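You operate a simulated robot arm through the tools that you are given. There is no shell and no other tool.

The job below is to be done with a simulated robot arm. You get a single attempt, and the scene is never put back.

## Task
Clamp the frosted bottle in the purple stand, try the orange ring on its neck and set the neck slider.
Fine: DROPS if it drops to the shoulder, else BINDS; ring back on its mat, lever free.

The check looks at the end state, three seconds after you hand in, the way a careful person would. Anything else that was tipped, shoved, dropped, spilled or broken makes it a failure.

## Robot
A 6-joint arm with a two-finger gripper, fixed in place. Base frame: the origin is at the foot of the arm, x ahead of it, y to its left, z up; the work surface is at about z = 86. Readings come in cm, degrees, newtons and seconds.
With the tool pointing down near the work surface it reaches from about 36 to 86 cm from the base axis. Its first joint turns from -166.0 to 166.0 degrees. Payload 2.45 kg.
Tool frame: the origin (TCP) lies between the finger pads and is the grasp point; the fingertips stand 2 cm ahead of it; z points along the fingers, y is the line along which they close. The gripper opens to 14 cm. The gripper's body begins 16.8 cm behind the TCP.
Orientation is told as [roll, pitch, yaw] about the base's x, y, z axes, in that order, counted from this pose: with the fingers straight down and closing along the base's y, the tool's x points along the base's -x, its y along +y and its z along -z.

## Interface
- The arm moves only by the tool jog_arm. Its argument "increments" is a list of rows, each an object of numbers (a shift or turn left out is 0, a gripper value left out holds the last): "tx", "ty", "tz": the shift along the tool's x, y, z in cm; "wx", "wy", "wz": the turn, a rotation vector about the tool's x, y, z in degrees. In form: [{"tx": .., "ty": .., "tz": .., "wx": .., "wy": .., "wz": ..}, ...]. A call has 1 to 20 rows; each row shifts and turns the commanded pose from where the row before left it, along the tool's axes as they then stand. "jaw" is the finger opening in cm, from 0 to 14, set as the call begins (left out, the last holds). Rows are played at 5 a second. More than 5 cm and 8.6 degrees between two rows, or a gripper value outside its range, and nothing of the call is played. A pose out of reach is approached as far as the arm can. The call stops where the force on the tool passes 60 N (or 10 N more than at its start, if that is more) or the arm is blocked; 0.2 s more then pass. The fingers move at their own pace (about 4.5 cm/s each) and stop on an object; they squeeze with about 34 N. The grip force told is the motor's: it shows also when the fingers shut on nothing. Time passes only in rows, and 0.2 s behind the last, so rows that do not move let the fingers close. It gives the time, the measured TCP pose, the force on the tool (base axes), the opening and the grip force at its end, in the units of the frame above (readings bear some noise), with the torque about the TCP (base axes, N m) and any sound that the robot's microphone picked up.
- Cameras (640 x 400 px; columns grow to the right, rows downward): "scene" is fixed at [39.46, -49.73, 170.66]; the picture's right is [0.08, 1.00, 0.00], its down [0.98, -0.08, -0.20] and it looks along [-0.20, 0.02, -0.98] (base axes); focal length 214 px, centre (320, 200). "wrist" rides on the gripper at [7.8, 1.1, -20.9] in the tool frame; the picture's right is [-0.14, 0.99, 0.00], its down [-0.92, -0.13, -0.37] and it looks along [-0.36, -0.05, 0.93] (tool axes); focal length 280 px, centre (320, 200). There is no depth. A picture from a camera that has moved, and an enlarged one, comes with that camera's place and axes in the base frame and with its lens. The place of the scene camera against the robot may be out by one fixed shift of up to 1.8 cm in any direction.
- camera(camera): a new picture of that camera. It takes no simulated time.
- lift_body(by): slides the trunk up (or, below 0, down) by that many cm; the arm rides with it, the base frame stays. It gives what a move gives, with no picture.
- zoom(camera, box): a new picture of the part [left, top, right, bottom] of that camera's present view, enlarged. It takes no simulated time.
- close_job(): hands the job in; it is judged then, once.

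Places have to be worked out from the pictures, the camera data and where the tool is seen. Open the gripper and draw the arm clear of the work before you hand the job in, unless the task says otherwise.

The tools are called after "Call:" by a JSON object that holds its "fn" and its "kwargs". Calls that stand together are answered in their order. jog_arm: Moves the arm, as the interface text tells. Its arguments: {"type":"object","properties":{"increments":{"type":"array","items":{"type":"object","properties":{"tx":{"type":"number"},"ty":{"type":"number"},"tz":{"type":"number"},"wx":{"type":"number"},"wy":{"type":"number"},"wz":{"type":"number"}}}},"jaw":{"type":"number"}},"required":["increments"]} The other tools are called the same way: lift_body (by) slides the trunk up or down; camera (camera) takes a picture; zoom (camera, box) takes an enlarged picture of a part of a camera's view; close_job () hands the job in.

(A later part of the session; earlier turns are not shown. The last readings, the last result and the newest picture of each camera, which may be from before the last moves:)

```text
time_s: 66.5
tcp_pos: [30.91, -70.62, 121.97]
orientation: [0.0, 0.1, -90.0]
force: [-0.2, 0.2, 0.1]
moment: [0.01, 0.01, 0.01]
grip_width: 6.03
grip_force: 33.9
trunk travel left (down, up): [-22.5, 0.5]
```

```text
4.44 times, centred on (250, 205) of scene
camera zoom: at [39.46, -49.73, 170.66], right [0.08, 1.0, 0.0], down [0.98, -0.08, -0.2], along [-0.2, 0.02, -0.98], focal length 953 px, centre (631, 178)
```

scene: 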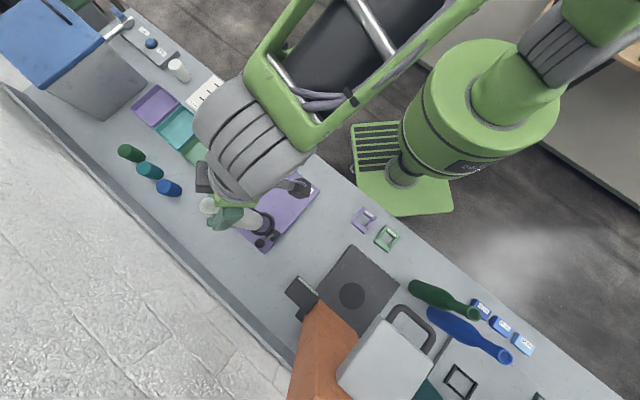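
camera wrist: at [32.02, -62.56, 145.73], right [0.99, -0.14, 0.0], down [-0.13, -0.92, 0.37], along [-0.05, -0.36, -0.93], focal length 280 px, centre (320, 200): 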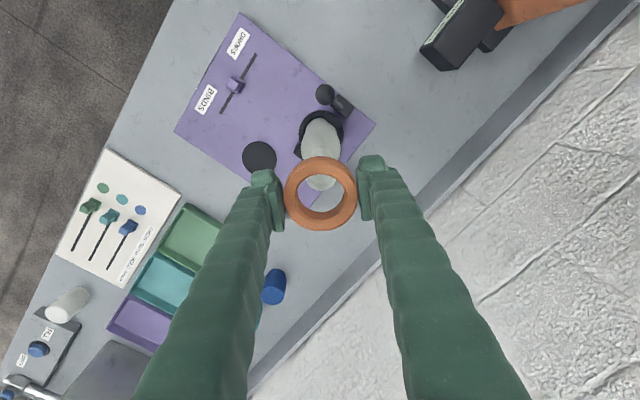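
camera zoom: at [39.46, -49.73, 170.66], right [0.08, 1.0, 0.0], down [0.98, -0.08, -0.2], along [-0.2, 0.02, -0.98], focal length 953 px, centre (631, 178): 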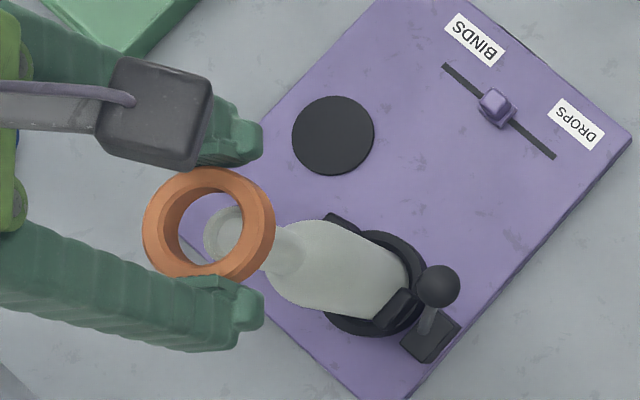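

Alignment is good (mouth (31.03, -70.73) vs ring centre (31.0, -70.75)). I'll lower 2 cm more in small steps, watching for contact.

Call:
{"fn": "jog_arm", "kwargs": {"increments": [{"tz": 0.5}, {"tz": 0.5}, {"tz": 0.5}, {"tz": 0.5}, {}]}}

Call:
{"fn": "zoom", "kwargs": {"camera": "wrist", "box": [270, 140, 370, 240]}}

Call:
{"fn": "zoom", "kwargs": {"camera": "scene", "box": [200, 160, 300, 250]}}

```text
time_s: 67.7
tcp_pos: [30.99, -70.52, 119.94]
orientation: [0.0, 0.1, -90.0]
force: [-0.2, 0.2, -1.0]
moment: [-0.03, 0.01, -0.01]
grip_width: 6.03
grip_force: 33.8
trunk travel left (down, up): [-22.5, 0.5]
```

```text
4.00 times, centred on (320, 190) of wrist
camera zoom: at [32.05, -62.7, 140.94], right [0.99, -0.14, 0.0], down [-0.13, -0.92, 0.37], along [-0.05, -0.36, -0.93], focal length 1122 px, centre (320, 240)
```

zoom: 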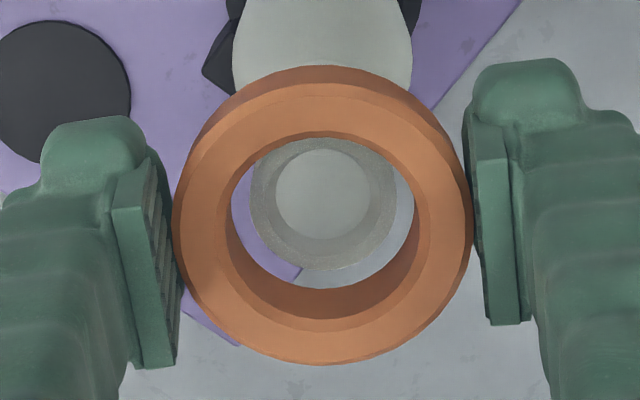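

```text
4.44 times, centred on (250, 205) of scene
camera zoom: at [39.46, -49.73, 170.66], right [0.08, 1.0, 0.0], down [0.98, -0.08, -0.2], along [-0.2, 0.02, -0.98], focal length 953 px, centre (631, 178)
```

zoom: 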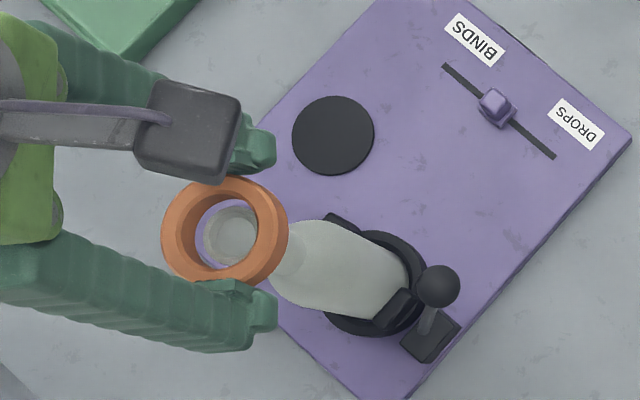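

The mouth is centred in the bore with visible clearance all around. I'll continue lowering along the neck in small steps while reading force.

Call:
{"fn": "jog_arm", "kwargs": {"increments": [{"tz": 0.4}, {"tz": 0.4}, {"tz": 0.4}, {"tz": 0.4}, {"tz": 0.4}, {}]}}

Call:
{"fn": "zoom", "kwargs": {"camera": "wrist", "box": [270, 140, 370, 240]}}

```text
time_s: 69.1
tcp_pos: [31.03, -70.5, 118.06]
orientation: [0.1, 0.0, -90.0]
force: [0.5, 0.1, -0.2]
moment: [-0.02, -0.01, -0.03]
grip_width: 6.02
grip_force: 33.6
trunk travel left (down, up): [-22.5, 0.5]
```

```text
4.00 times, centred on (320, 190) of wrist
camera zoom: at [32.06, -62.68, 138.9], right [0.99, -0.14, 0.0], down [-0.13, -0.92, 0.37], along [-0.05, -0.36, -0.93], focal length 1122 px, centre (320, 240)
```

zoom: 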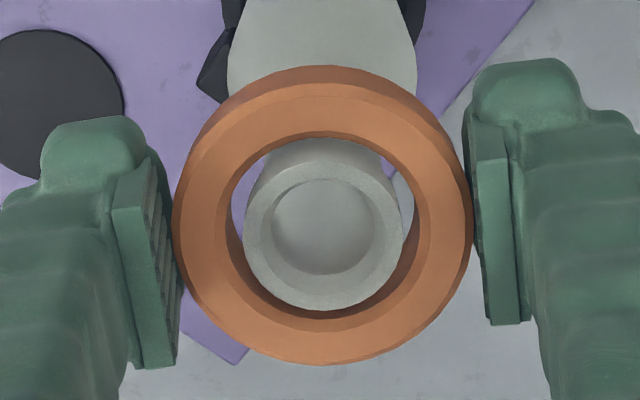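

The mouth has passed through the bore with no contact force. I'll continue down the neck toward the shoulder.

Call:
{"fn": "jog_arm", "kwargs": {"increments": [{"tz": 0.4}, {"tz": 0.4}, {"tz": 0.4}, {"tz": 0.4}, {"tz": 0.4}, {"tz": 0.4}, {}]}}

Call:
{"fn": "zoom", "kwargs": {"camera": "wrist", "box": [270, 140, 370, 240]}}

```text
time_s: 70.7
tcp_pos: [30.97, -70.59, 115.54]
orientation: [0.0, 0.0, -90.0]
force: [-0.4, -1.1, -0.3]
moment: [0.0, 0.03, -0.02]
grip_width: 6.02
grip_force: 34.3
trunk travel left (down, up): [-22.5, 0.5]
```

```text
4.00 times, centred on (320, 190) of wrist
camera zoom: at [32.06, -62.68, 136.47], right [0.99, -0.14, 0.0], down [-0.13, -0.92, 0.37], along [-0.05, -0.36, -0.93], focal length 1122 px, centre (320, 240)
```

zoom: 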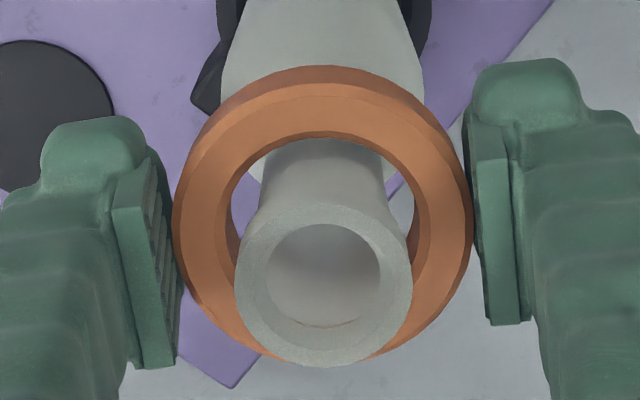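

It passes freely, with the neck well inside the bore. I'll lower another 2.5 cm toward the shoulder.

Call:
{"fn": "jog_arm", "kwargs": {"increments": [{"tz": 0.4}, {"tz": 0.4}, {"tz": 0.4}, {"tz": 0.4}, {"tz": 0.4}, {"tz": 0.4}, {}]}}

Call:
{"fn": "camera", "kwargs": {"camera": "wrist"}}

Call:
{"fn": "zoom", "kwargs": {"camera": "scene", "box": [200, 160, 300, 250]}}

```text
time_s: 72.3
tcp_pos: [30.94, -70.58, 113.22]
orientation: [0.0, 0.0, -90.1]
force: [0.0, 0.1, -1.1]
moment: [0.03, 0.0, 0.01]
grip_width: 6.06
grip_force: 34.3
trunk travel left (down, up): [-22.5, 0.5]
```

```text
taken
camera wrist: at [32.06, -62.67, 134.11], right [0.99, -0.14, 0.0], down [-0.13, -0.92, 0.37], along [-0.05, -0.36, -0.93], focal length 280 px, centre (320, 200)
```

wrist: 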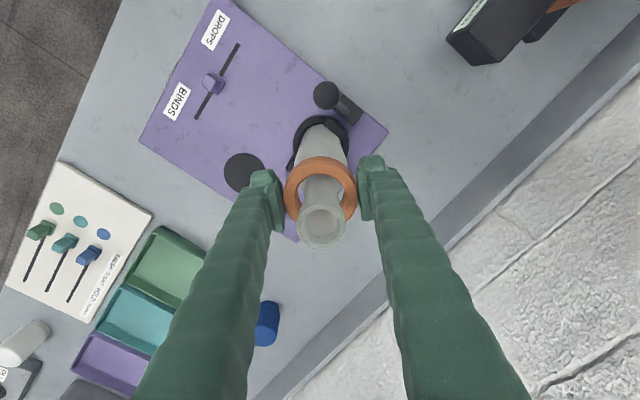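

```text
4.44 times, centred on (250, 205) of scene
camera zoom: at [39.46, -49.73, 170.66], right [0.08, 1.0, 0.0], down [0.98, -0.08, -0.2], along [-0.2, 0.02, -0.98], focal length 953 px, centre (631, 178)
```

zoom: 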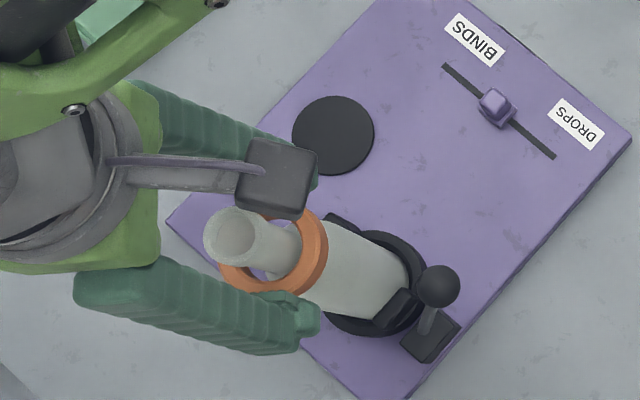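

The ring is just above the shoulder with no binding. I'll release it here and see where it comes to rest.

Call:
{"fn": "jog_arm", "kwargs": {"increments": [{}, {}, {}, {}, {}], "jaw": 8.5}}

Call:
{"fn": "camera", "kwargs": {"camera": "wrist"}}

Call:
{"fn": "zoom", "kwargs": {"camera": "wrist", "box": [270, 120, 370, 250]}}

Call:
{"fn": "zoom", "kwargs": {"camera": "scene", "box": [200, 160, 300, 250]}}

```text
time_s: 73.5
tcp_pos: [30.96, -70.52, 113.22]
orientation: [0.0, 0.1, -90.0]
force: [0.3, -0.6, 0.2]
moment: [0.02, 0.02, -0.01]
grip_width: 8.48
grip_force: 0.2
trunk travel left (down, up): [-22.5, 0.5]
```

```text
taken
camera wrist: at [32.06, -62.68, 134.13], right [0.99, -0.14, 0.0], down [-0.13, -0.92, 0.37], along [-0.05, -0.36, -0.93], focal length 280 px, centre (320, 200)
```

wrist: 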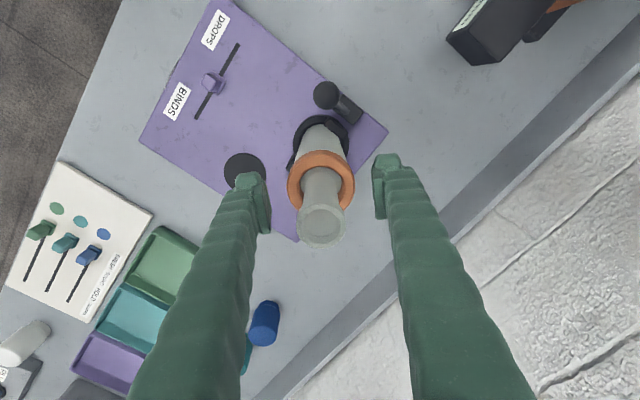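

```text
3.08 times, centred on (320, 185) of wrist
camera zoom: at [32.06, -62.68, 134.13], right [0.99, -0.14, 0.0], down [-0.13, -0.92, 0.37], along [-0.05, -0.36, -0.93], focal length 863 px, centre (320, 246)
```

zoom: 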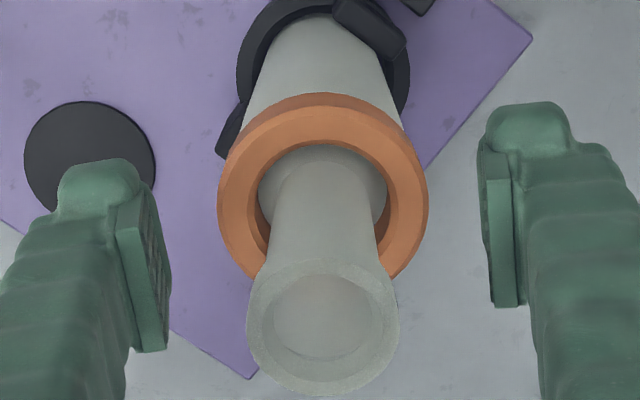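

```text
4.44 times, centred on (250, 205) of scene
camera zoom: at [39.46, -49.73, 170.66], right [0.08, 1.0, 0.0], down [0.98, -0.08, -0.2], along [-0.2, 0.02, -0.98], focal length 953 px, centre (631, 178)
```

zoom: 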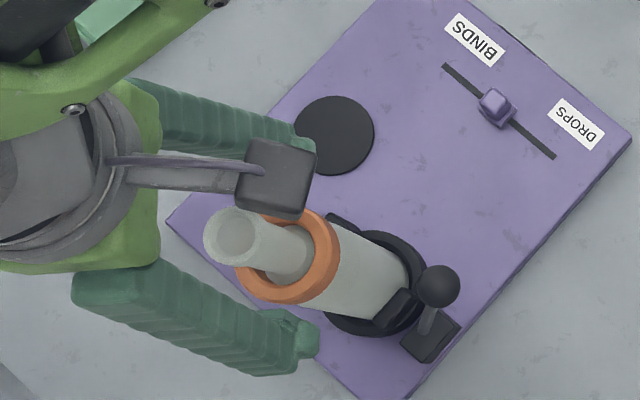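

The ring dropped onto the shoulder: the result is DROPS. The ring top is at z≈110.5, so I'll lower the fingers around it and regrip.

Call:
{"fn": "jog_arm", "kwargs": {"increments": [{"ty": 0.05, "tz": 0.5}, {"ty": 0.05, "tz": 0.5}, {"tz": 0.5}, {"tz": 0.5}, {}]}}

Call:
{"fn": "zoom", "kwargs": {"camera": "wrist", "box": [250, 120, 390, 250]}}

```text
time_s: 74.7
tcp_pos: [31.18, -70.46, 111.26]
orientation: [0.0, 0.0, -90.0]
force: [-0.2, 0.0, 0.7]
moment: [-0.03, 0.0, 0.02]
grip_width: 8.51
grip_force: 0.1
trunk travel left (down, up): [-22.5, 0.5]
```

```text
3.08 times, centred on (320, 185) of wrist
camera zoom: at [32.18, -62.63, 132.15], right [0.99, -0.14, 0.0], down [-0.13, -0.92, 0.37], along [-0.05, -0.36, -0.93], focal length 863 px, centre (320, 246)
```

zoom: 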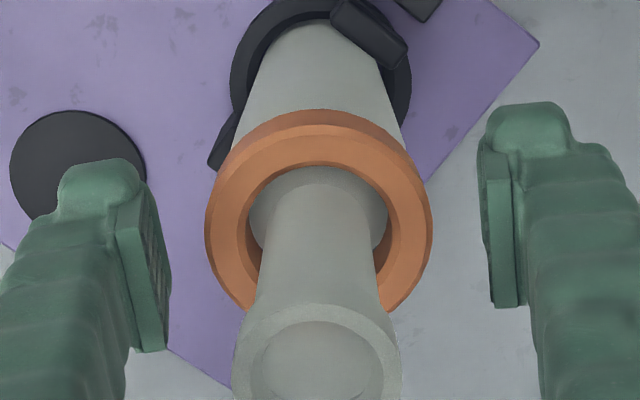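

The ring is centred between the fingers at tip height. Closing.

Call:
{"fn": "jog_arm", "kwargs": {"increments": [{}, {}, {}, {}, {}], "jaw": 0}}

Call:
{"fn": "zoom", "kwargs": {"camera": "wrist", "box": [250, 120, 390, 250]}}

```text
time_s: 75.9
tcp_pos: [31.11, -70.45, 111.24]
orientation: [-0.1, 0.0, -90.0]
force: [-1.7, -0.2, 0.9]
moment: [0.01, 0.08, -0.04]
grip_width: 6.03
grip_force: 34.0
trunk travel left (down, up): [-22.5, 0.5]
```

```text
3.08 times, centred on (320, 185) of wrist
camera zoom: at [32.16, -62.64, 132.16], right [0.99, -0.14, 0.0], down [-0.13, -0.92, 0.37], along [-0.05, -0.36, -0.93], focal length 863 px, centre (320, 246)
```

zoom: 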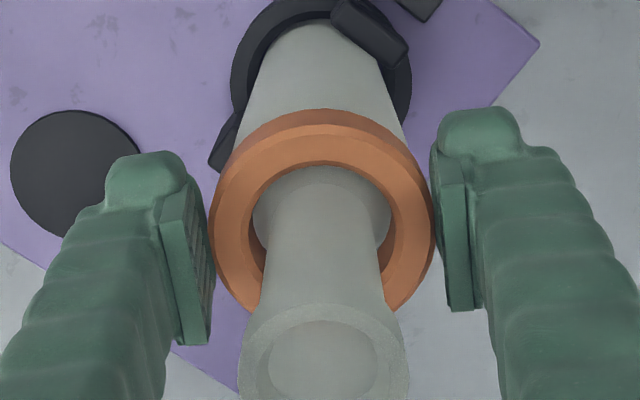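

Gripped at 6.03. I'll lift straight up along the neck slowly, nudging slightly toward the mouth axis.

Call:
{"fn": "jog_arm", "kwargs": {"increments": [{"tz": -0.4}, {"tz": -0.4}, {"tx": -0.1, "ty": -0.08, "tz": -0.5}, {"tz": -0.6}, {"tz": -0.6}, {}]}}

Call:
{"fn": "zoom", "kwargs": {"camera": "wrist", "box": [250, 120, 390, 250]}}

```text
time_s: 77.3
tcp_pos: [31.11, -70.62, 113.7]
orientation: [-0.1, 0.1, -90.0]
force: [-0.6, 0.6, -0.9]
moment: [-0.02, -0.01, -0.01]
grip_width: 6.03
grip_force: 33.7
trunk travel left (down, up): [-22.5, 0.5]
```

```text
3.08 times, centred on (320, 185) of wrist
camera zoom: at [32.12, -62.75, 134.63], right [0.99, -0.14, 0.0], down [-0.13, -0.92, 0.37], along [-0.05, -0.36, -0.93], focal length 863 px, centre (320, 246)
```

zoom: 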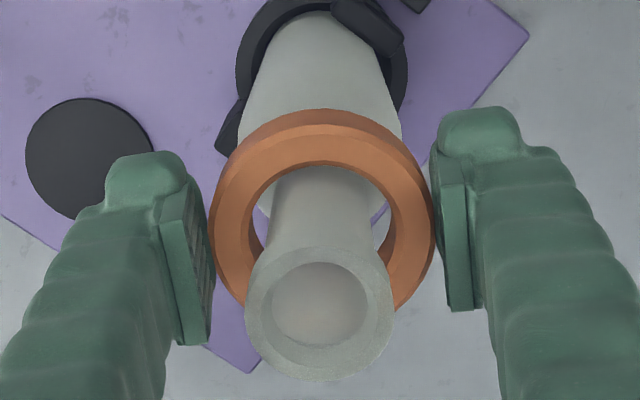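

Still free. Ring centre is slightly toward +y of the mouth axis, so I shift -0.2 in y and lift clear of the mouth.

Call:
{"fn": "jog_arm", "kwargs": {"increments": [{"tx": -0.2, "tz": -0.3}, {"tz": -0.6}, {"tz": -0.6}, {"tz": -0.6}, {"tz": -0.6}, {}]}}

Call:
{"fn": "zoom", "kwargs": {"camera": "wrist", "box": [250, 120, 390, 250]}}

```text
time_s: 78.7
tcp_pos: [30.94, -70.86, 116.5]
orientation: [0.1, -0.1, -90.0]
force: [-0.6, -0.2, 0.0]
moment: [0.0, -0.04, 0.0]
grip_width: 6.04
grip_force: 33.8
trunk travel left (down, up): [-22.5, 0.5]
```

```text
3.08 times, centred on (320, 185) of wrist
camera zoom: at [32.08, -62.98, 137.31], right [0.99, -0.14, 0.0], down [-0.13, -0.92, 0.37], along [-0.05, -0.36, -0.93], focal length 863 px, centre (320, 246)
```

zoom: 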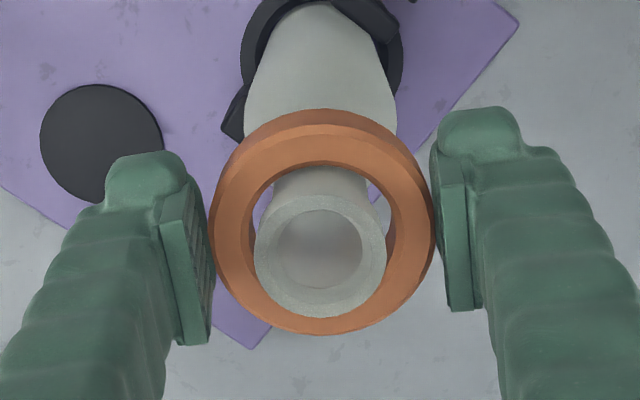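

Clean. I'll continue lifting until well above the mouth.

Call:
{"fn": "jog_arm", "kwargs": {"increments": [{"tz": -0.6}, {"tz": -0.6}, {"tz": -0.6}, {"tz": -0.8}, {"tz": -1}, {"tz": -1.5}, {"tz": -1.7}, {"tz": -1.7}, {}]}}

Call:
{"fn": "camera", "kwargs": {"camera": "wrist"}}

Call:
{"fn": "zoom", "kwargs": {"camera": "wrist", "box": [250, 120, 390, 250]}}

```text
time_s: 80.7
tcp_pos: [31.11, -70.93, 124.96]
orientation: [-0.1, 0.1, -90.0]
force: [0.2, -0.1, -0.1]
moment: [0.0, 0.02, 0.0]
grip_width: 6.03
grip_force: 33.9
trunk travel left (down, up): [-22.5, 0.5]
```

```text
taken
camera wrist: at [32.15, -63.02, 145.85], right [0.99, -0.14, 0.0], down [-0.13, -0.92, 0.37], along [-0.05, -0.36, -0.93], focal length 280 px, centre (320, 200)
```

wrist: 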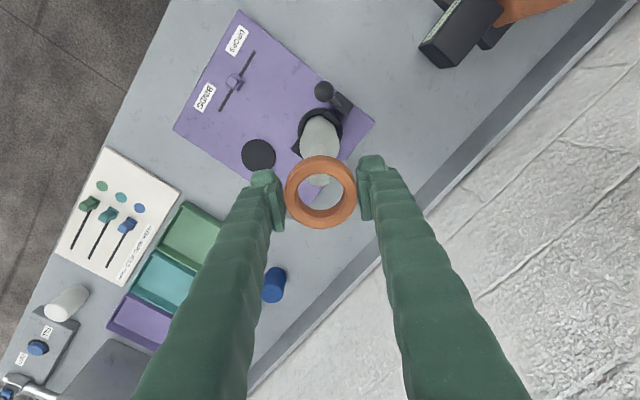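

```text
3.08 times, centred on (320, 185) of wrist
camera zoom: at [32.15, -63.02, 145.85], right [0.99, -0.14, 0.0], down [-0.13, -0.92, 0.37], along [-0.05, -0.36, -0.93], focal length 863 px, centre (320, 246)
```

zoom: 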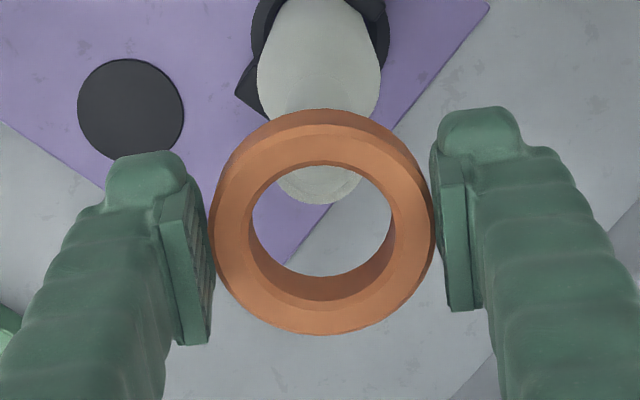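

The ring is clear and its centre coincides with the TCP. I'll carry it back over the mat at (17.8, -73.85).

Call:
{"fn": "jog_arm", "kwargs": {"increments": [{"tx": -0.22, "ty": -1.0}, {"tx": -0.45, "ty": -2.06}, {"tx": -0.45, "ty": -2.06}, {"tx": -0.45, "ty": -2.06}, {"tx": -0.45, "ty": -2.06}, {"tx": -0.45, "ty": -2.06}, {"tx": -0.45, "ty": -2.06}, {}, {"tz": 4}, {"tz": 4}, {"tz": 4}, {"tz": 4}, {"tz": 4}, {"tz": 4}, {"tz": 3}, {}]}}

Call:
{"fn": "camera", "kwargs": {"camera": "wrist"}}

Call:
{"fn": "zoom", "kwargs": {"camera": "wrist", "box": [250, 120, 390, 250]}}

```text
time_s: 84.1
tcp_pos: [17.67, -73.85, 98.04]
orientation: [0.0, 0.0, -90.0]
force: [0.6, -0.6, -0.7]
moment: [0.0, 0.0, 0.0]
grip_width: 6.03
grip_force: 33.6
trunk travel left (down, up): [-22.5, 0.5]
```

```text
taken
camera wrist: at [18.77, -65.94, 118.9], right [0.99, -0.14, 0.0], down [-0.13, -0.92, 0.37], along [-0.05, -0.36, -0.93], focal length 280 px, centre (320, 200)
```

wrist: 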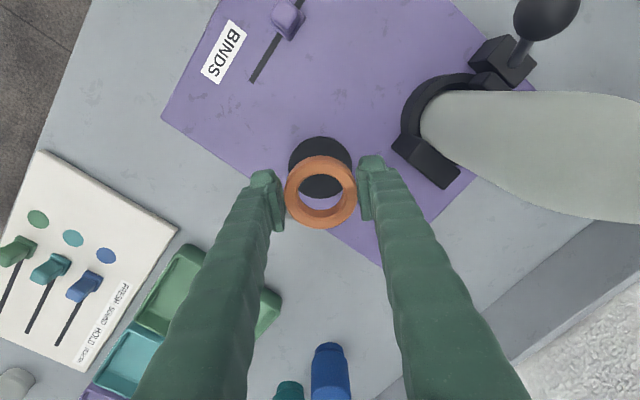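

```text
3.08 times, centred on (320, 185) of wrist
camera zoom: at [18.77, -65.94, 118.9], right [0.99, -0.14, 0.0], down [-0.13, -0.92, 0.37], along [-0.05, -0.36, -0.93], focal length 863 px, centre (320, 246)
```

zoom: 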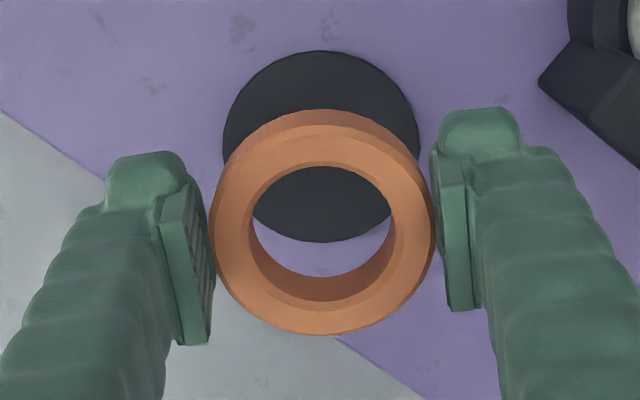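

The mat centre is at (17.7, -73.95) and the ring is over it. I'll lower toward the mat and finish in small steps.

Call:
{"fn": "jog_arm", "kwargs": {"increments": [{"tx": -0.08, "tz": 1.5}, {"tz": 1.5}, {"tz": 1.5}, {"tz": 1}, {"tz": 0.7}, {"tz": 0.4}, {}]}}

Call:
{"fn": "zoom", "kwargs": {"camera": "wrist", "box": [250, 120, 390, 250]}}

```text
time_s: 85.7
tcp_pos: [17.71, -73.92, 91.36]
orientation: [0.0, 0.0, -90.0]
force: [0.2, 0.4, -0.4]
moment: [-0.05, -0.01, -0.03]
grip_width: 6.04
grip_force: 33.9
trunk travel left (down, up): [-22.5, 0.5]
```

```text
3.08 times, centred on (320, 185) of wrist
camera zoom: at [18.75, -65.98, 112.24], right [0.99, -0.14, 0.0], down [-0.13, -0.92, 0.37], along [-0.05, -0.36, -0.93], focal length 863 px, centre (320, 246)
```

zoom: 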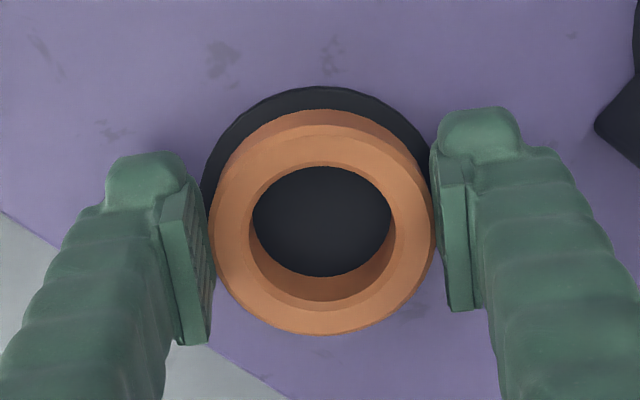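

Half a centimetre or so remains. I'll lower in 0.15 cm steps until contact.

Call:
{"fn": "jog_arm", "kwargs": {"increments": [{"tz": 0.15}, {"tz": 0.15}, {"tz": 0.1}, {}]}}

```text
time_s: 86.7
tcp_pos: [17.64, -73.92, 91.29]
orientation: [0.0, -0.3, -90.0]
force: [1.7, 3.7, 26.9]
moment: [-0.77, -0.07, 0.09]
grip_width: 6.03
grip_force: 33.7
trunk travel left (down, up): [-22.5, 0.5]
```

The ring touched the mat (27 N). I'll back off 0.3 cm to relieve the load, then open.

Call:
{"fn": "jog_arm", "kwargs": {"increments": [{"tz": -0.3}, {}]}}

Call:
{"fn": "jog_arm", "kwargs": {"increments": [{}, {}, {}], "jaw": 8.3}}

Call:
{"fn": "zoom", "kwargs": {"camera": "wrist", "box": [250, 120, 390, 250]}}

```text
time_s: 87.3
tcp_pos: [17.69, -73.9, 91.31]
orientation: [0.0, -0.1, -90.1]
force: [4.2, -6.0, 12.4]
moment: [-0.56, -0.14, 0.14]
grip_width: 6.06
grip_force: 34.1
trunk travel left (down, up): [-22.5, 0.5]
```

```text
time_s: 88.1
tcp_pos: [17.54, -73.77, 91.28]
orientation: [0.0, 0.0, -90.1]
force: [0.0, 1.0, 0.3]
moment: [-0.02, -0.02, 0.0]
grip_width: 8.31
grip_force: 0.1
trunk travel left (down, up): [-22.5, 0.5]
```

```text
3.08 times, centred on (320, 185) of wrist
camera zoom: at [18.68, -65.93, 112.1], right [0.99, -0.14, 0.0], down [-0.13, -0.92, 0.37], along [-0.05, -0.36, -0.93], focal length 863 px, centre (320, 246)
```

zoom: 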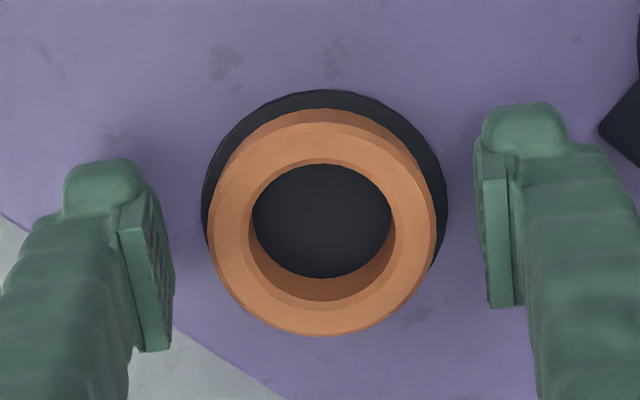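

The ring sits on its mat. I'll rise straight up and look at the slider next.

Call:
{"fn": "jog_arm", "kwargs": {"increments": [{"tz": -1}, {"tz": -2}, {"tz": -4}, {"tz": -4}, {"tz": -4}, {"tx": 3, "tz": -2}, {"tx": 3, "tz": -2}, {}]}}

Call:
{"fn": "camera", "kwargs": {"camera": "wrist"}}

Call:
{"fn": "camera", "kwargs": {"camera": "scene"}}

```text
time_s: 89.9
tcp_pos: [17.88, -67.99, 110.21]
orientation: [-0.1, 0.0, -89.9]
force: [0.2, -1.0, -0.1]
moment: [0.02, 0.0, -0.01]
grip_width: 8.32
grip_force: 0.0
trunk travel left (down, up): [-22.5, 0.5]
```

```text
taken
camera wrist: at [18.86, -60.06, 131.08], right [0.99, -0.14, 0.0], down [-0.13, -0.92, 0.37], along [-0.05, -0.36, -0.93], focal length 280 px, centre (320, 200)
```

wrist: 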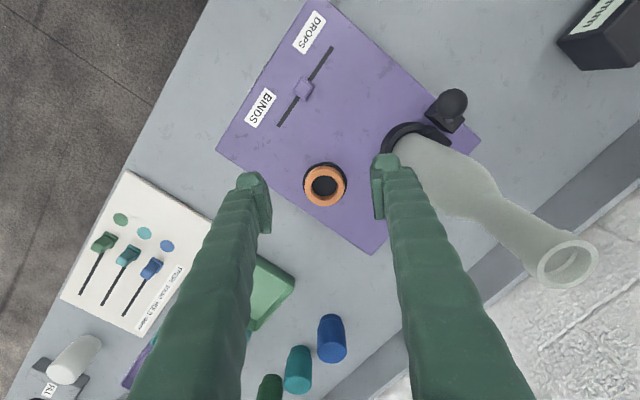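

```text
taken
```

scene: 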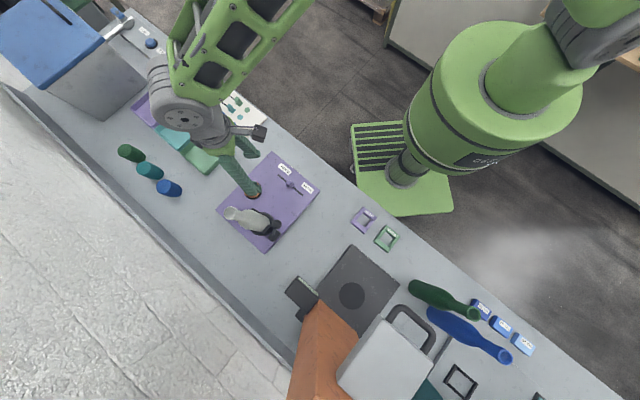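

Call:
{"fn": "zoom", "kwargs": {"camera": "wrist", "box": [240, 20, 350, 140]}}

Call:
{"fn": "zoom", "kwargs": {"camera": "wrist", "box": [290, 65, 320, 105]}}

Call:
{"fn": "zoom", "kwargs": {"camera": "scene", "box": [260, 150, 330, 220]}}

```text
3.33 times, centred on (295, 80) of wrist
camera zoom: at [18.86, -60.06, 131.08], right [0.99, -0.14, 0.0], down [-0.13, -0.92, 0.37], along [-0.05, -0.36, -0.93], focal length 935 px, centre (403, 600)
```

zoom: 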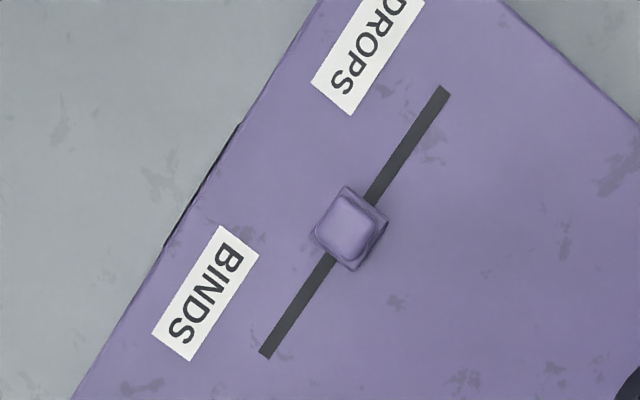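

```text
10.00 times, centred on (305, 85) of wrist
camera zoom: at [18.86, -60.06, 131.08], right [0.99, -0.14, 0.0], down [-0.13, -0.92, 0.37], along [-0.05, -0.36, -0.93], focal length 2804 px, centre (470, 1350)
```

zoom: 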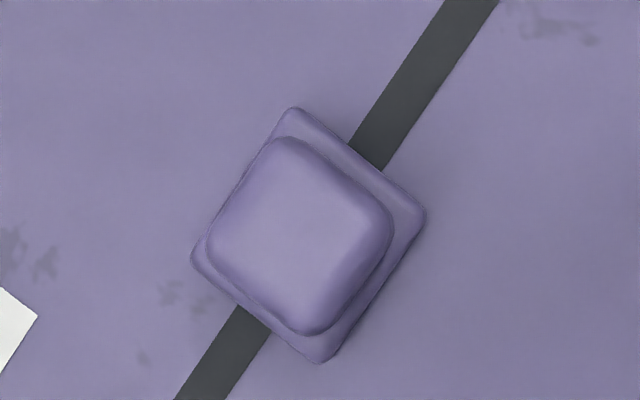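

```text
5.71 times, centred on (295, 185) of scene
camera zoom: at [39.46, -49.73, 170.66], right [0.08, 1.0, 0.0], down [0.98, -0.08, -0.2], along [-0.2, 0.02, -0.98], focal length 1226 px, centre (463, 286)
```

zoom: 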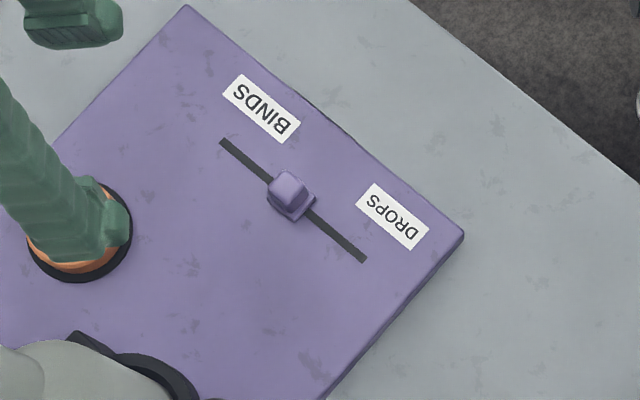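

The knob is mid-slot at (16.7, -59.6). The slot runs along e1 from (12.1, -64.2), the BINDS end, to (21.3, -55.0), the DROPS end. I'll close the fingers, yaw to -135 so tool x lies along the slot, and move behind the knob on the BINDS side.

Call:
{"fn": "jog_arm", "kwargs": {"increments": [{"wz": 7.5}, {"wz": 7.5}, {"wz": 7.5}, {"wz": 7.5}, {"wz": 7.5}, {"wz": 7.5}, {}, {}], "jaw": 0}}

Call:
{"fn": "camera", "kwargs": {"camera": "wrist"}}

```text
time_s: 91.7
tcp_pos: [17.7, -67.89, 110.27]
orientation: [0.0, 0.0, -135.0]
force: [0.0, -0.1, 0.2]
moment: [-0.02, 0.01, -0.02]
grip_width: 0.01
grip_force: 29.3
trunk travel left (down, up): [-22.5, 0.5]
```

```text
taken
camera wrist: at [23.95, -63.07, 131.11], right [0.6, -0.8, 0.0], down [-0.74, -0.56, 0.37], along [-0.29, -0.22, -0.93], focal length 280 px, centre (320, 200)
```

wrist: 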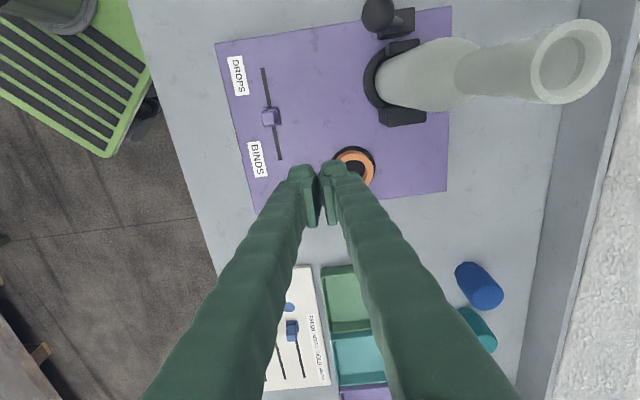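

Fingers closed and aligned with the slot. I move behind the knob and descend to just above it.

Call:
{"fn": "jog_arm", "kwargs": {"increments": [{"tx": 0.37, "ty": -2.2}, {"tx": 0.37, "ty": -2.2}, {"tx": 0.38, "ty": -2.2}, {"tz": 4}, {"tz": 4}, {"tz": 4}, {"tz": 2.3}, {}]}}

Call:
{"fn": "camera", "kwargs": {"camera": "wrist"}}

Call:
{"fn": "zoom", "kwargs": {"camera": "wrist", "box": [240, 80, 400, 220]}}

```text
time_s: 93.5
tcp_pos: [13.81, -62.48, 96.02]
orientation: [-0.1, 0.0, -135.1]
force: [-0.1, 0.0, -0.9]
moment: [0.03, 0.01, 0.02]
grip_width: 0.01
grip_force: 29.3
trunk travel left (down, up): [-22.5, 0.5]
```

```text
taken
camera wrist: at [20.09, -57.62, 116.89], right [0.6, -0.8, 0.0], down [-0.74, -0.56, 0.37], along [-0.29, -0.22, -0.93], focal length 280 px, centre (320, 200)
```

wrist: 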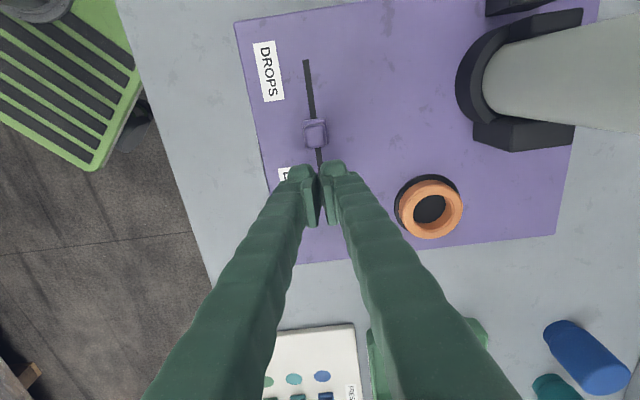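

```text
2.86 times, centred on (320, 150) of wrist
camera zoom: at [20.09, -57.62, 116.89], right [0.6, -0.8, 0.0], down [-0.74, -0.56, 0.37], along [-0.29, -0.22, -0.93], focal length 801 px, centre (320, 343)
```

zoom: 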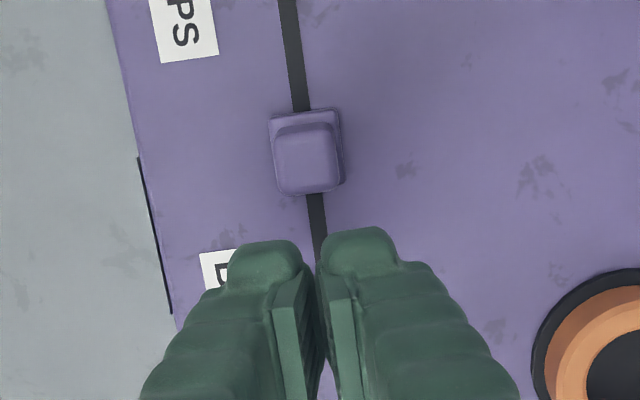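

The knob is directly ahead along tool x (4.0 cm, with 0.05 lateral offset). I'll descend to pushing height.

Call:
{"fn": "jog_arm", "kwargs": {"increments": [{"tz": 1.5}, {"tz": 1.5}, {"tz": 1.2}, {"tz": 0.7}, {}]}}

Call:
{"fn": "zoom", "kwargs": {"camera": "wrist", "box": [240, 80, 400, 220]}}

```text
time_s: 94.7
tcp_pos: [13.7, -62.48, 91.1]
orientation: [0.0, 0.0, -135.0]
force: [0.0, -0.8, 0.8]
moment: [-0.01, 0.01, 0.0]
grip_width: 0.0
grip_force: 29.5
trunk travel left (down, up): [-22.5, 0.5]
```

```text
2.86 times, centred on (320, 150) of wrist
camera zoom: at [20.06, -57.58, 111.97], right [0.6, -0.8, 0.0], down [-0.74, -0.56, 0.37], along [-0.29, -0.22, -0.93], focal length 801 px, centre (320, 343)
```

zoom: 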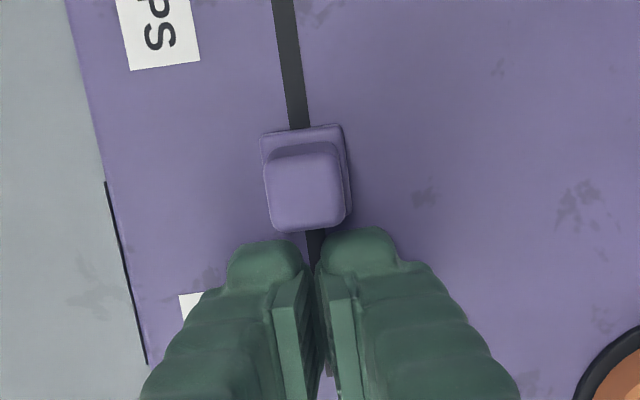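

Tips are just above the plate with no contact. I'll push along +tool x (toward DROPS) in small steps.

Call:
{"fn": "jog_arm", "kwargs": {"increments": [{"tx": 0.4}, {"tx": 0.4}, {"tx": 0.4}, {"tx": 0.4}, {"tx": 0.4}, {"tx": 0.4}, {}]}}

Call:
{"fn": "zoom", "kwargs": {"camera": "wrist", "box": [240, 80, 400, 220]}}

```text
time_s: 96.3
tcp_pos: [15.54, -60.73, 90.97]
orientation: [0.0, -0.2, -135.0]
force: [1.1, 0.1, 1.3]
moment: [0.0, -0.02, 0.01]
grip_width: 0.0
grip_force: 29.3
trunk travel left (down, up): [-22.5, 0.5]
```

```text
2.86 times, centred on (320, 150) of wrist
camera zoom: at [21.75, -55.84, 111.95], right [0.6, -0.8, 0.0], down [-0.74, -0.56, 0.37], along [-0.29, -0.22, -0.93], focal length 801 px, centre (320, 343)
```

zoom: 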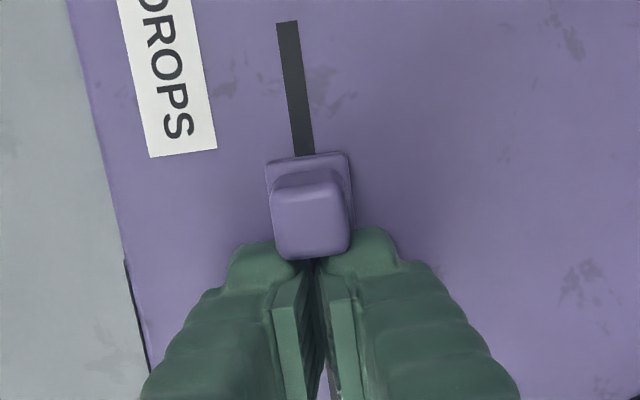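

The fingers are at the knob and it's moving with low force. Continue pushing.

Call:
{"fn": "jog_arm", "kwargs": {"increments": [{"tx": 0.4}, {"tx": 0.4}, {"tx": 0.4}, {"tx": 0.4}, {"tx": 0.4}, {"tx": 0.4}, {"tx": 0.4}, {}]}}

Call:
{"fn": "zoom", "kwargs": {"camera": "wrist", "box": [240, 80, 400, 220]}}

```text
time_s: 98.1
tcp_pos: [17.47, -58.65, 91.0]
orientation: [-0.1, -0.1, -135.0]
force: [0.0, 0.8, 0.3]
moment: [0.0, 0.01, 0.0]
grip_width: 0.01
grip_force: 29.0
trunk travel left (down, up): [-22.5, 0.5]
```

```text
2.86 times, centred on (320, 150) of wrist
camera zoom: at [23.74, -53.88, 111.94], right [0.6, -0.8, 0.0], down [-0.74, -0.56, 0.37], along [-0.29, -0.22, -0.93], focal length 801 px, centre (320, 343)
```

zoom: 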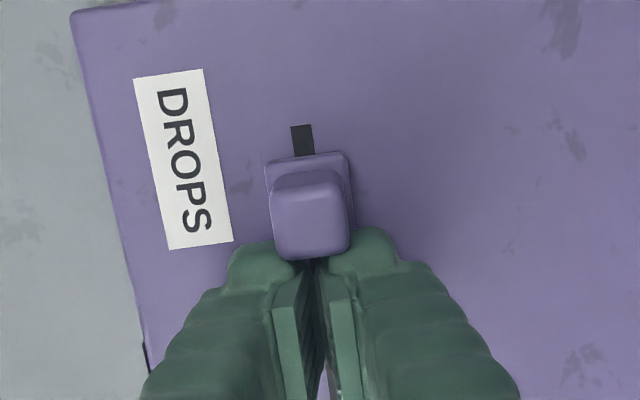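

The knob slides freely, with about 1 cm of slot left. I'll push on gently until the end stop.

Call:
{"fn": "jog_arm", "kwargs": {"increments": [{"tx": 0.3}, {"tx": 0.3}, {"tx": 0.3}, {}]}}

Call:
{"fn": "zoom", "kwargs": {"camera": "wrist", "box": [240, 80, 400, 220]}}

```text
time_s: 99.1
tcp_pos: [18.11, -57.92, 91.09]
orientation: [0.0, 0.0, -135.0]
force: [-0.4, 0.2, 1.1]
moment: [-0.01, 0.03, 0.0]
grip_width: 0.0
grip_force: 29.6
trunk travel left (down, up): [-22.5, 0.5]
```

```text
2.86 times, centred on (320, 150) of wrist
camera zoom: at [24.39, -53.23, 111.95], right [0.6, -0.8, 0.0], down [-0.74, -0.56, 0.37], along [-0.29, -0.22, -0.93], focal length 801 px, centre (320, 343)
```

zoom: 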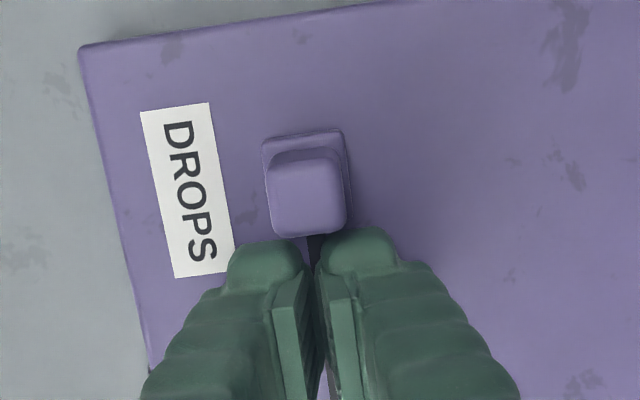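

The knob appears to have snapped forward into an end position beside the DROPS label. I'll press lightly to confirm it's at the stop.

Call:
{"fn": "jog_arm", "kwargs": {"increments": [{"tx": 0.25}, {"tx": 0.25}, {"tx": 0.15}, {}]}}

Call:
{"fn": "zoom", "kwargs": {"camera": "wrist", "box": [240, 80, 400, 220]}}

```text
time_s: 100.1
tcp_pos: [18.52, -57.55, 91.07]
orientation: [0.0, 0.1, -134.9]
force: [0.2, -0.2, -0.1]
moment: [-0.03, 0.02, -0.01]
grip_width: 0.03
grip_force: 29.9
trunk travel left (down, up): [-22.5, 0.5]
```

```text
2.86 times, centred on (320, 150) of wrist
camera zoom: at [24.82, -52.77, 111.94], right [0.6, -0.8, 0.0], down [-0.74, -0.56, 0.37], along [-0.29, -0.22, -0.93], focal length 801 px, centre (320, 343)
```

zoom: 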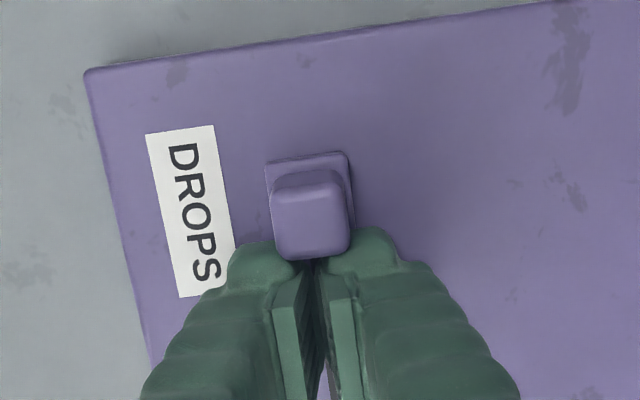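

The knob is centred on the DROPS label, about 6 cm from mid-slot. One more small press to confirm the stop.

Call:
{"fn": "jog_arm", "kwargs": {"increments": [{"tx": 0.12}, {"tx": 0.12}, {}]}}

Call:
{"fn": "zoom", "kwargs": {"camera": "wrist", "box": [240, 80, 400, 220]}}

```text
time_s: 100.9
tcp_pos: [18.71, -57.47, 91.07]
orientation: [0.0, 0.0, -135.0]
force: [-9.5, -5.3, -3.2]
moment: [-0.1, 0.11, 0.08]
grip_width: 0.57
grip_force: 29.2
trunk travel left (down, up): [-22.5, 0.5]
```

```text
2.86 times, centred on (320, 150) of wrist
camera zoom: at [24.89, -52.7, 111.94], right [0.6, -0.8, 0.0], down [-0.74, -0.56, 0.37], along [-0.29, -0.22, -0.93], focal length 801 px, centre (320, 343)
```

zoom: 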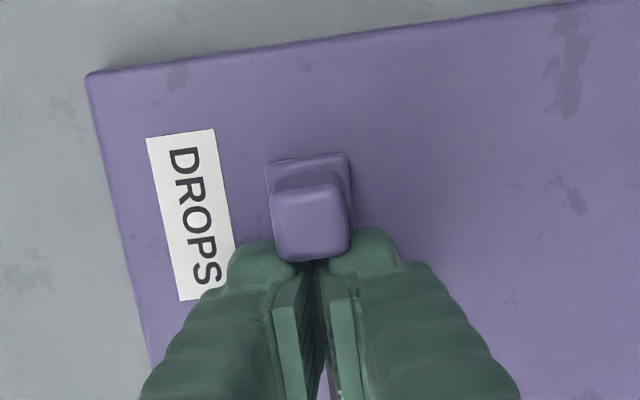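

The end stop is confirmed (11 N): the slider is set to DROPS. I'll back off, rise and open the fingers to 6 cm for the lever.

Call:
{"fn": "jog_arm", "kwargs": {"increments": [{"tx": -0.5}, {"tx": -0.7}, {"tz": -2}, {"tz": -4}, {"tz": -4.5}, {"tz": -4.5}, {"tz": -5}, {}]}}

Call:
{"fn": "jog_arm", "kwargs": {"increments": [{"tx": 1.37, "ty": 2.84}, {"tx": 1.37, "ty": 2.84}, {"tx": 1.37, "ty": 2.84}, {"tx": 1.37, "ty": 2.84}, {"tx": 1.37, "ty": 2.84}, {}], "jaw": 6}}

Call:
{"fn": "camera", "kwargs": {"camera": "wrist"}}

Call:
{"fn": "zoom", "kwargs": {"camera": "wrist", "box": [220, 100, 420, 260]}}

```text
time_s: 102.7
tcp_pos: [17.97, -58.27, 111.03]
orientation: [-0.1, 0.0, -135.0]
force: [-0.3, -0.9, -0.2]
moment: [0.02, 0.04, 0.01]
grip_width: 0.0
grip_force: 29.4
trunk travel left (down, up): [-22.5, 0.5]
```

```text
time_s: 104.1
tcp_pos: [32.73, -63.55, 111.13]
orientation: [0.0, 0.0, -135.0]
force: [0.2, -0.4, 0.2]
moment: [-0.01, 0.01, 0.02]
grip_width: 6.03
grip_force: 0.0
trunk travel left (down, up): [-22.5, 0.5]
```

```text
taken
camera wrist: at [39.08, -58.67, 131.98], right [0.6, -0.8, 0.0], down [-0.74, -0.56, 0.37], along [-0.29, -0.22, -0.93], focal length 280 px, centre (320, 200)
```

wrist: 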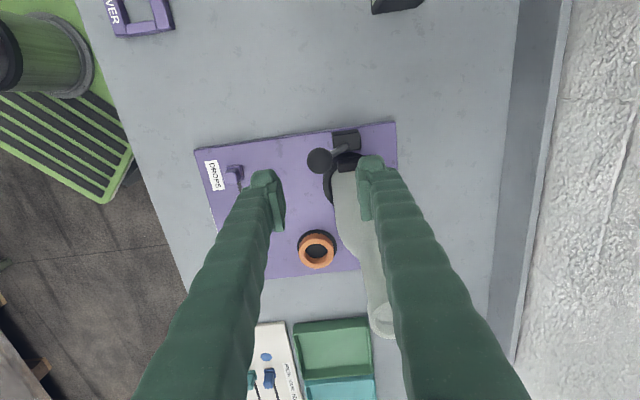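

```text
2.50 times, centred on (320, 180) of wrist
camera zoom: at [39.08, -58.67, 131.98], right [0.6, -0.8, 0.0], down [-0.74, -0.56, 0.37], along [-0.29, -0.22, -0.93], focal length 701 px, centre (320, 250)
```

zoom: 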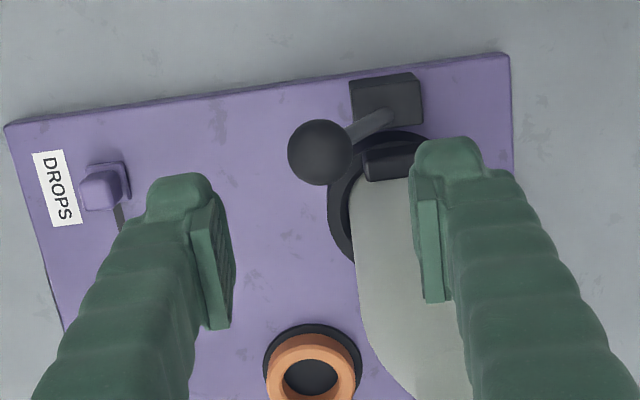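

The ball is at (32.8, -63.45), directly below the TCP, and the slider is visible at DROPS. I'll descend to straddle the ball again.

Call:
{"fn": "jog_arm", "kwargs": {"increments": [{"tz": 3}, {"tz": 3}, {"tz": 3}, {"tz": 1.6}, {"tz": 1}, {}]}}

Call:
{"fn": "zoom", "kwargs": {"camera": "wrist", "box": [220, 120, 420, 260]}}

```text
time_s: 105.5
tcp_pos: [32.76, -63.32, 99.4]
orientation: [0.0, 0.1, -135.1]
force: [0.1, -0.3, -0.5]
moment: [-0.02, -0.01, -0.03]
grip_width: 6.03
grip_force: 0.1
trunk travel left (down, up): [-22.5, 0.5]
```

```text
2.86 times, centred on (320, 190) of wrist
camera zoom: at [39.06, -58.65, 120.35], right [0.6, -0.8, 0.0], down [-0.74, -0.56, 0.37], along [-0.29, -0.22, -0.93], focal length 801 px, centre (320, 229)
```

zoom: 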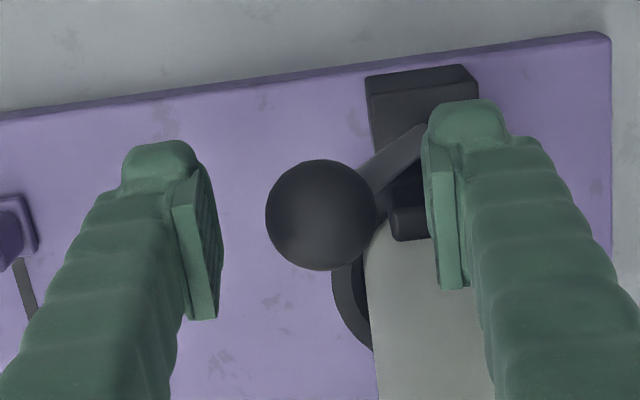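

Straddled. I'll now push toward +e2 to swing the lever back to its original free side, in steps with force checks.

Call:
{"fn": "jog_arm", "kwargs": {"increments": [{"ty": 0.6}, {"ty": 0.6}, {"ty": 0.4}, {"ty": 0.4}, {"ty": 0.4}, {}]}}

Call:
{"fn": "zoom", "kwargs": {"camera": "wrist", "box": [220, 120, 420, 260]}}

```text
time_s: 106.9
tcp_pos: [34.49, -65.11, 99.36]
orientation: [-0.1, 0.0, -135.0]
force: [-1.0, -0.4, 0.1]
moment: [0.02, -0.02, 0.03]
grip_width: 6.07
grip_force: 0.9
trunk travel left (down, up): [-22.5, 0.5]
```

```text
2.86 times, centred on (320, 190) of wrist
camera zoom: at [40.73, -60.34, 120.3], right [0.6, -0.8, 0.0], down [-0.74, -0.56, 0.37], along [-0.29, -0.22, -0.93], focal length 801 px, centre (320, 229)
```

zoom: 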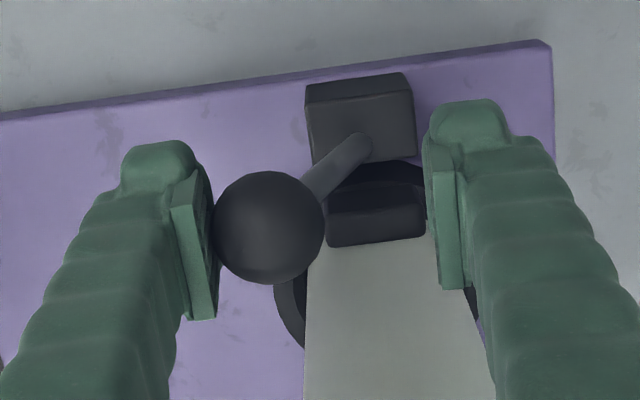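

The ball moves with the near finger at about 1 N. Continuing.

Call:
{"fn": "jog_arm", "kwargs": {"increments": [{"ty": 0.4}, {"ty": 0.4}, {"ty": 0.4}, {"ty": 0.4}, {"ty": 0.4}, {"ty": 0.4}, {}]}}

Call:
{"fn": "zoom", "kwargs": {"camera": "wrist", "box": [220, 120, 420, 260]}}

```text
time_s: 108.5
tcp_pos: [36.08, -66.86, 99.39]
orientation: [0.0, 0.0, -135.0]
force: [-0.1, 0.0, 0.0]
moment: [-0.02, 0.01, 0.02]
grip_width: 5.98
grip_force: 0.1
trunk travel left (down, up): [-22.5, 0.5]
```

```text
2.86 times, centred on (320, 190) of wrist
camera zoom: at [42.42, -62.07, 120.3], right [0.6, -0.8, 0.0], down [-0.74, -0.56, 0.37], along [-0.29, -0.22, -0.93], focal length 801 px, centre (320, 229)
```

zoom: 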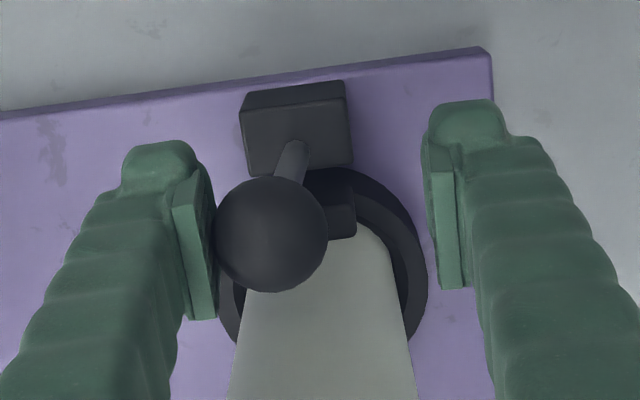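

The lever is nearly vertical. I keep pushing until it goes over centre.

Call:
{"fn": "jog_arm", "kwargs": {"increments": [{"ty": 0.4}, {"ty": 0.4}, {"ty": 0.4}, {"ty": 0.4}, {}]}}

Call:
{"fn": "zoom", "kwargs": {"camera": "wrist", "box": [220, 120, 420, 260]}}

```text
time_s: 109.7
tcp_pos: [37.36, -67.9, 99.32]
orientation: [-0.2, -0.1, -135.0]
force: [0.3, 0.1, 0.6]
moment: [0.0, 0.06, 0.03]
grip_width: 6.01
grip_force: 0.0
trunk travel left (down, up): [-22.5, 0.5]
```

```text
2.86 times, centred on (320, 190) of wrist
camera zoom: at [43.56, -63.16, 120.29], right [0.6, -0.8, 0.0], down [-0.74, -0.56, 0.37], along [-0.29, -0.22, -0.93], focal length 801 px, centre (320, 229)
```

zoom: 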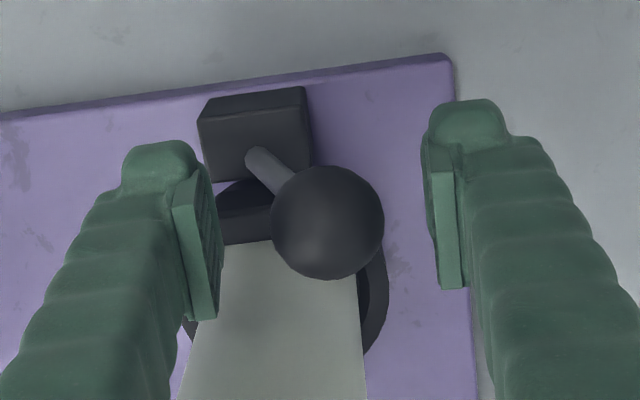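

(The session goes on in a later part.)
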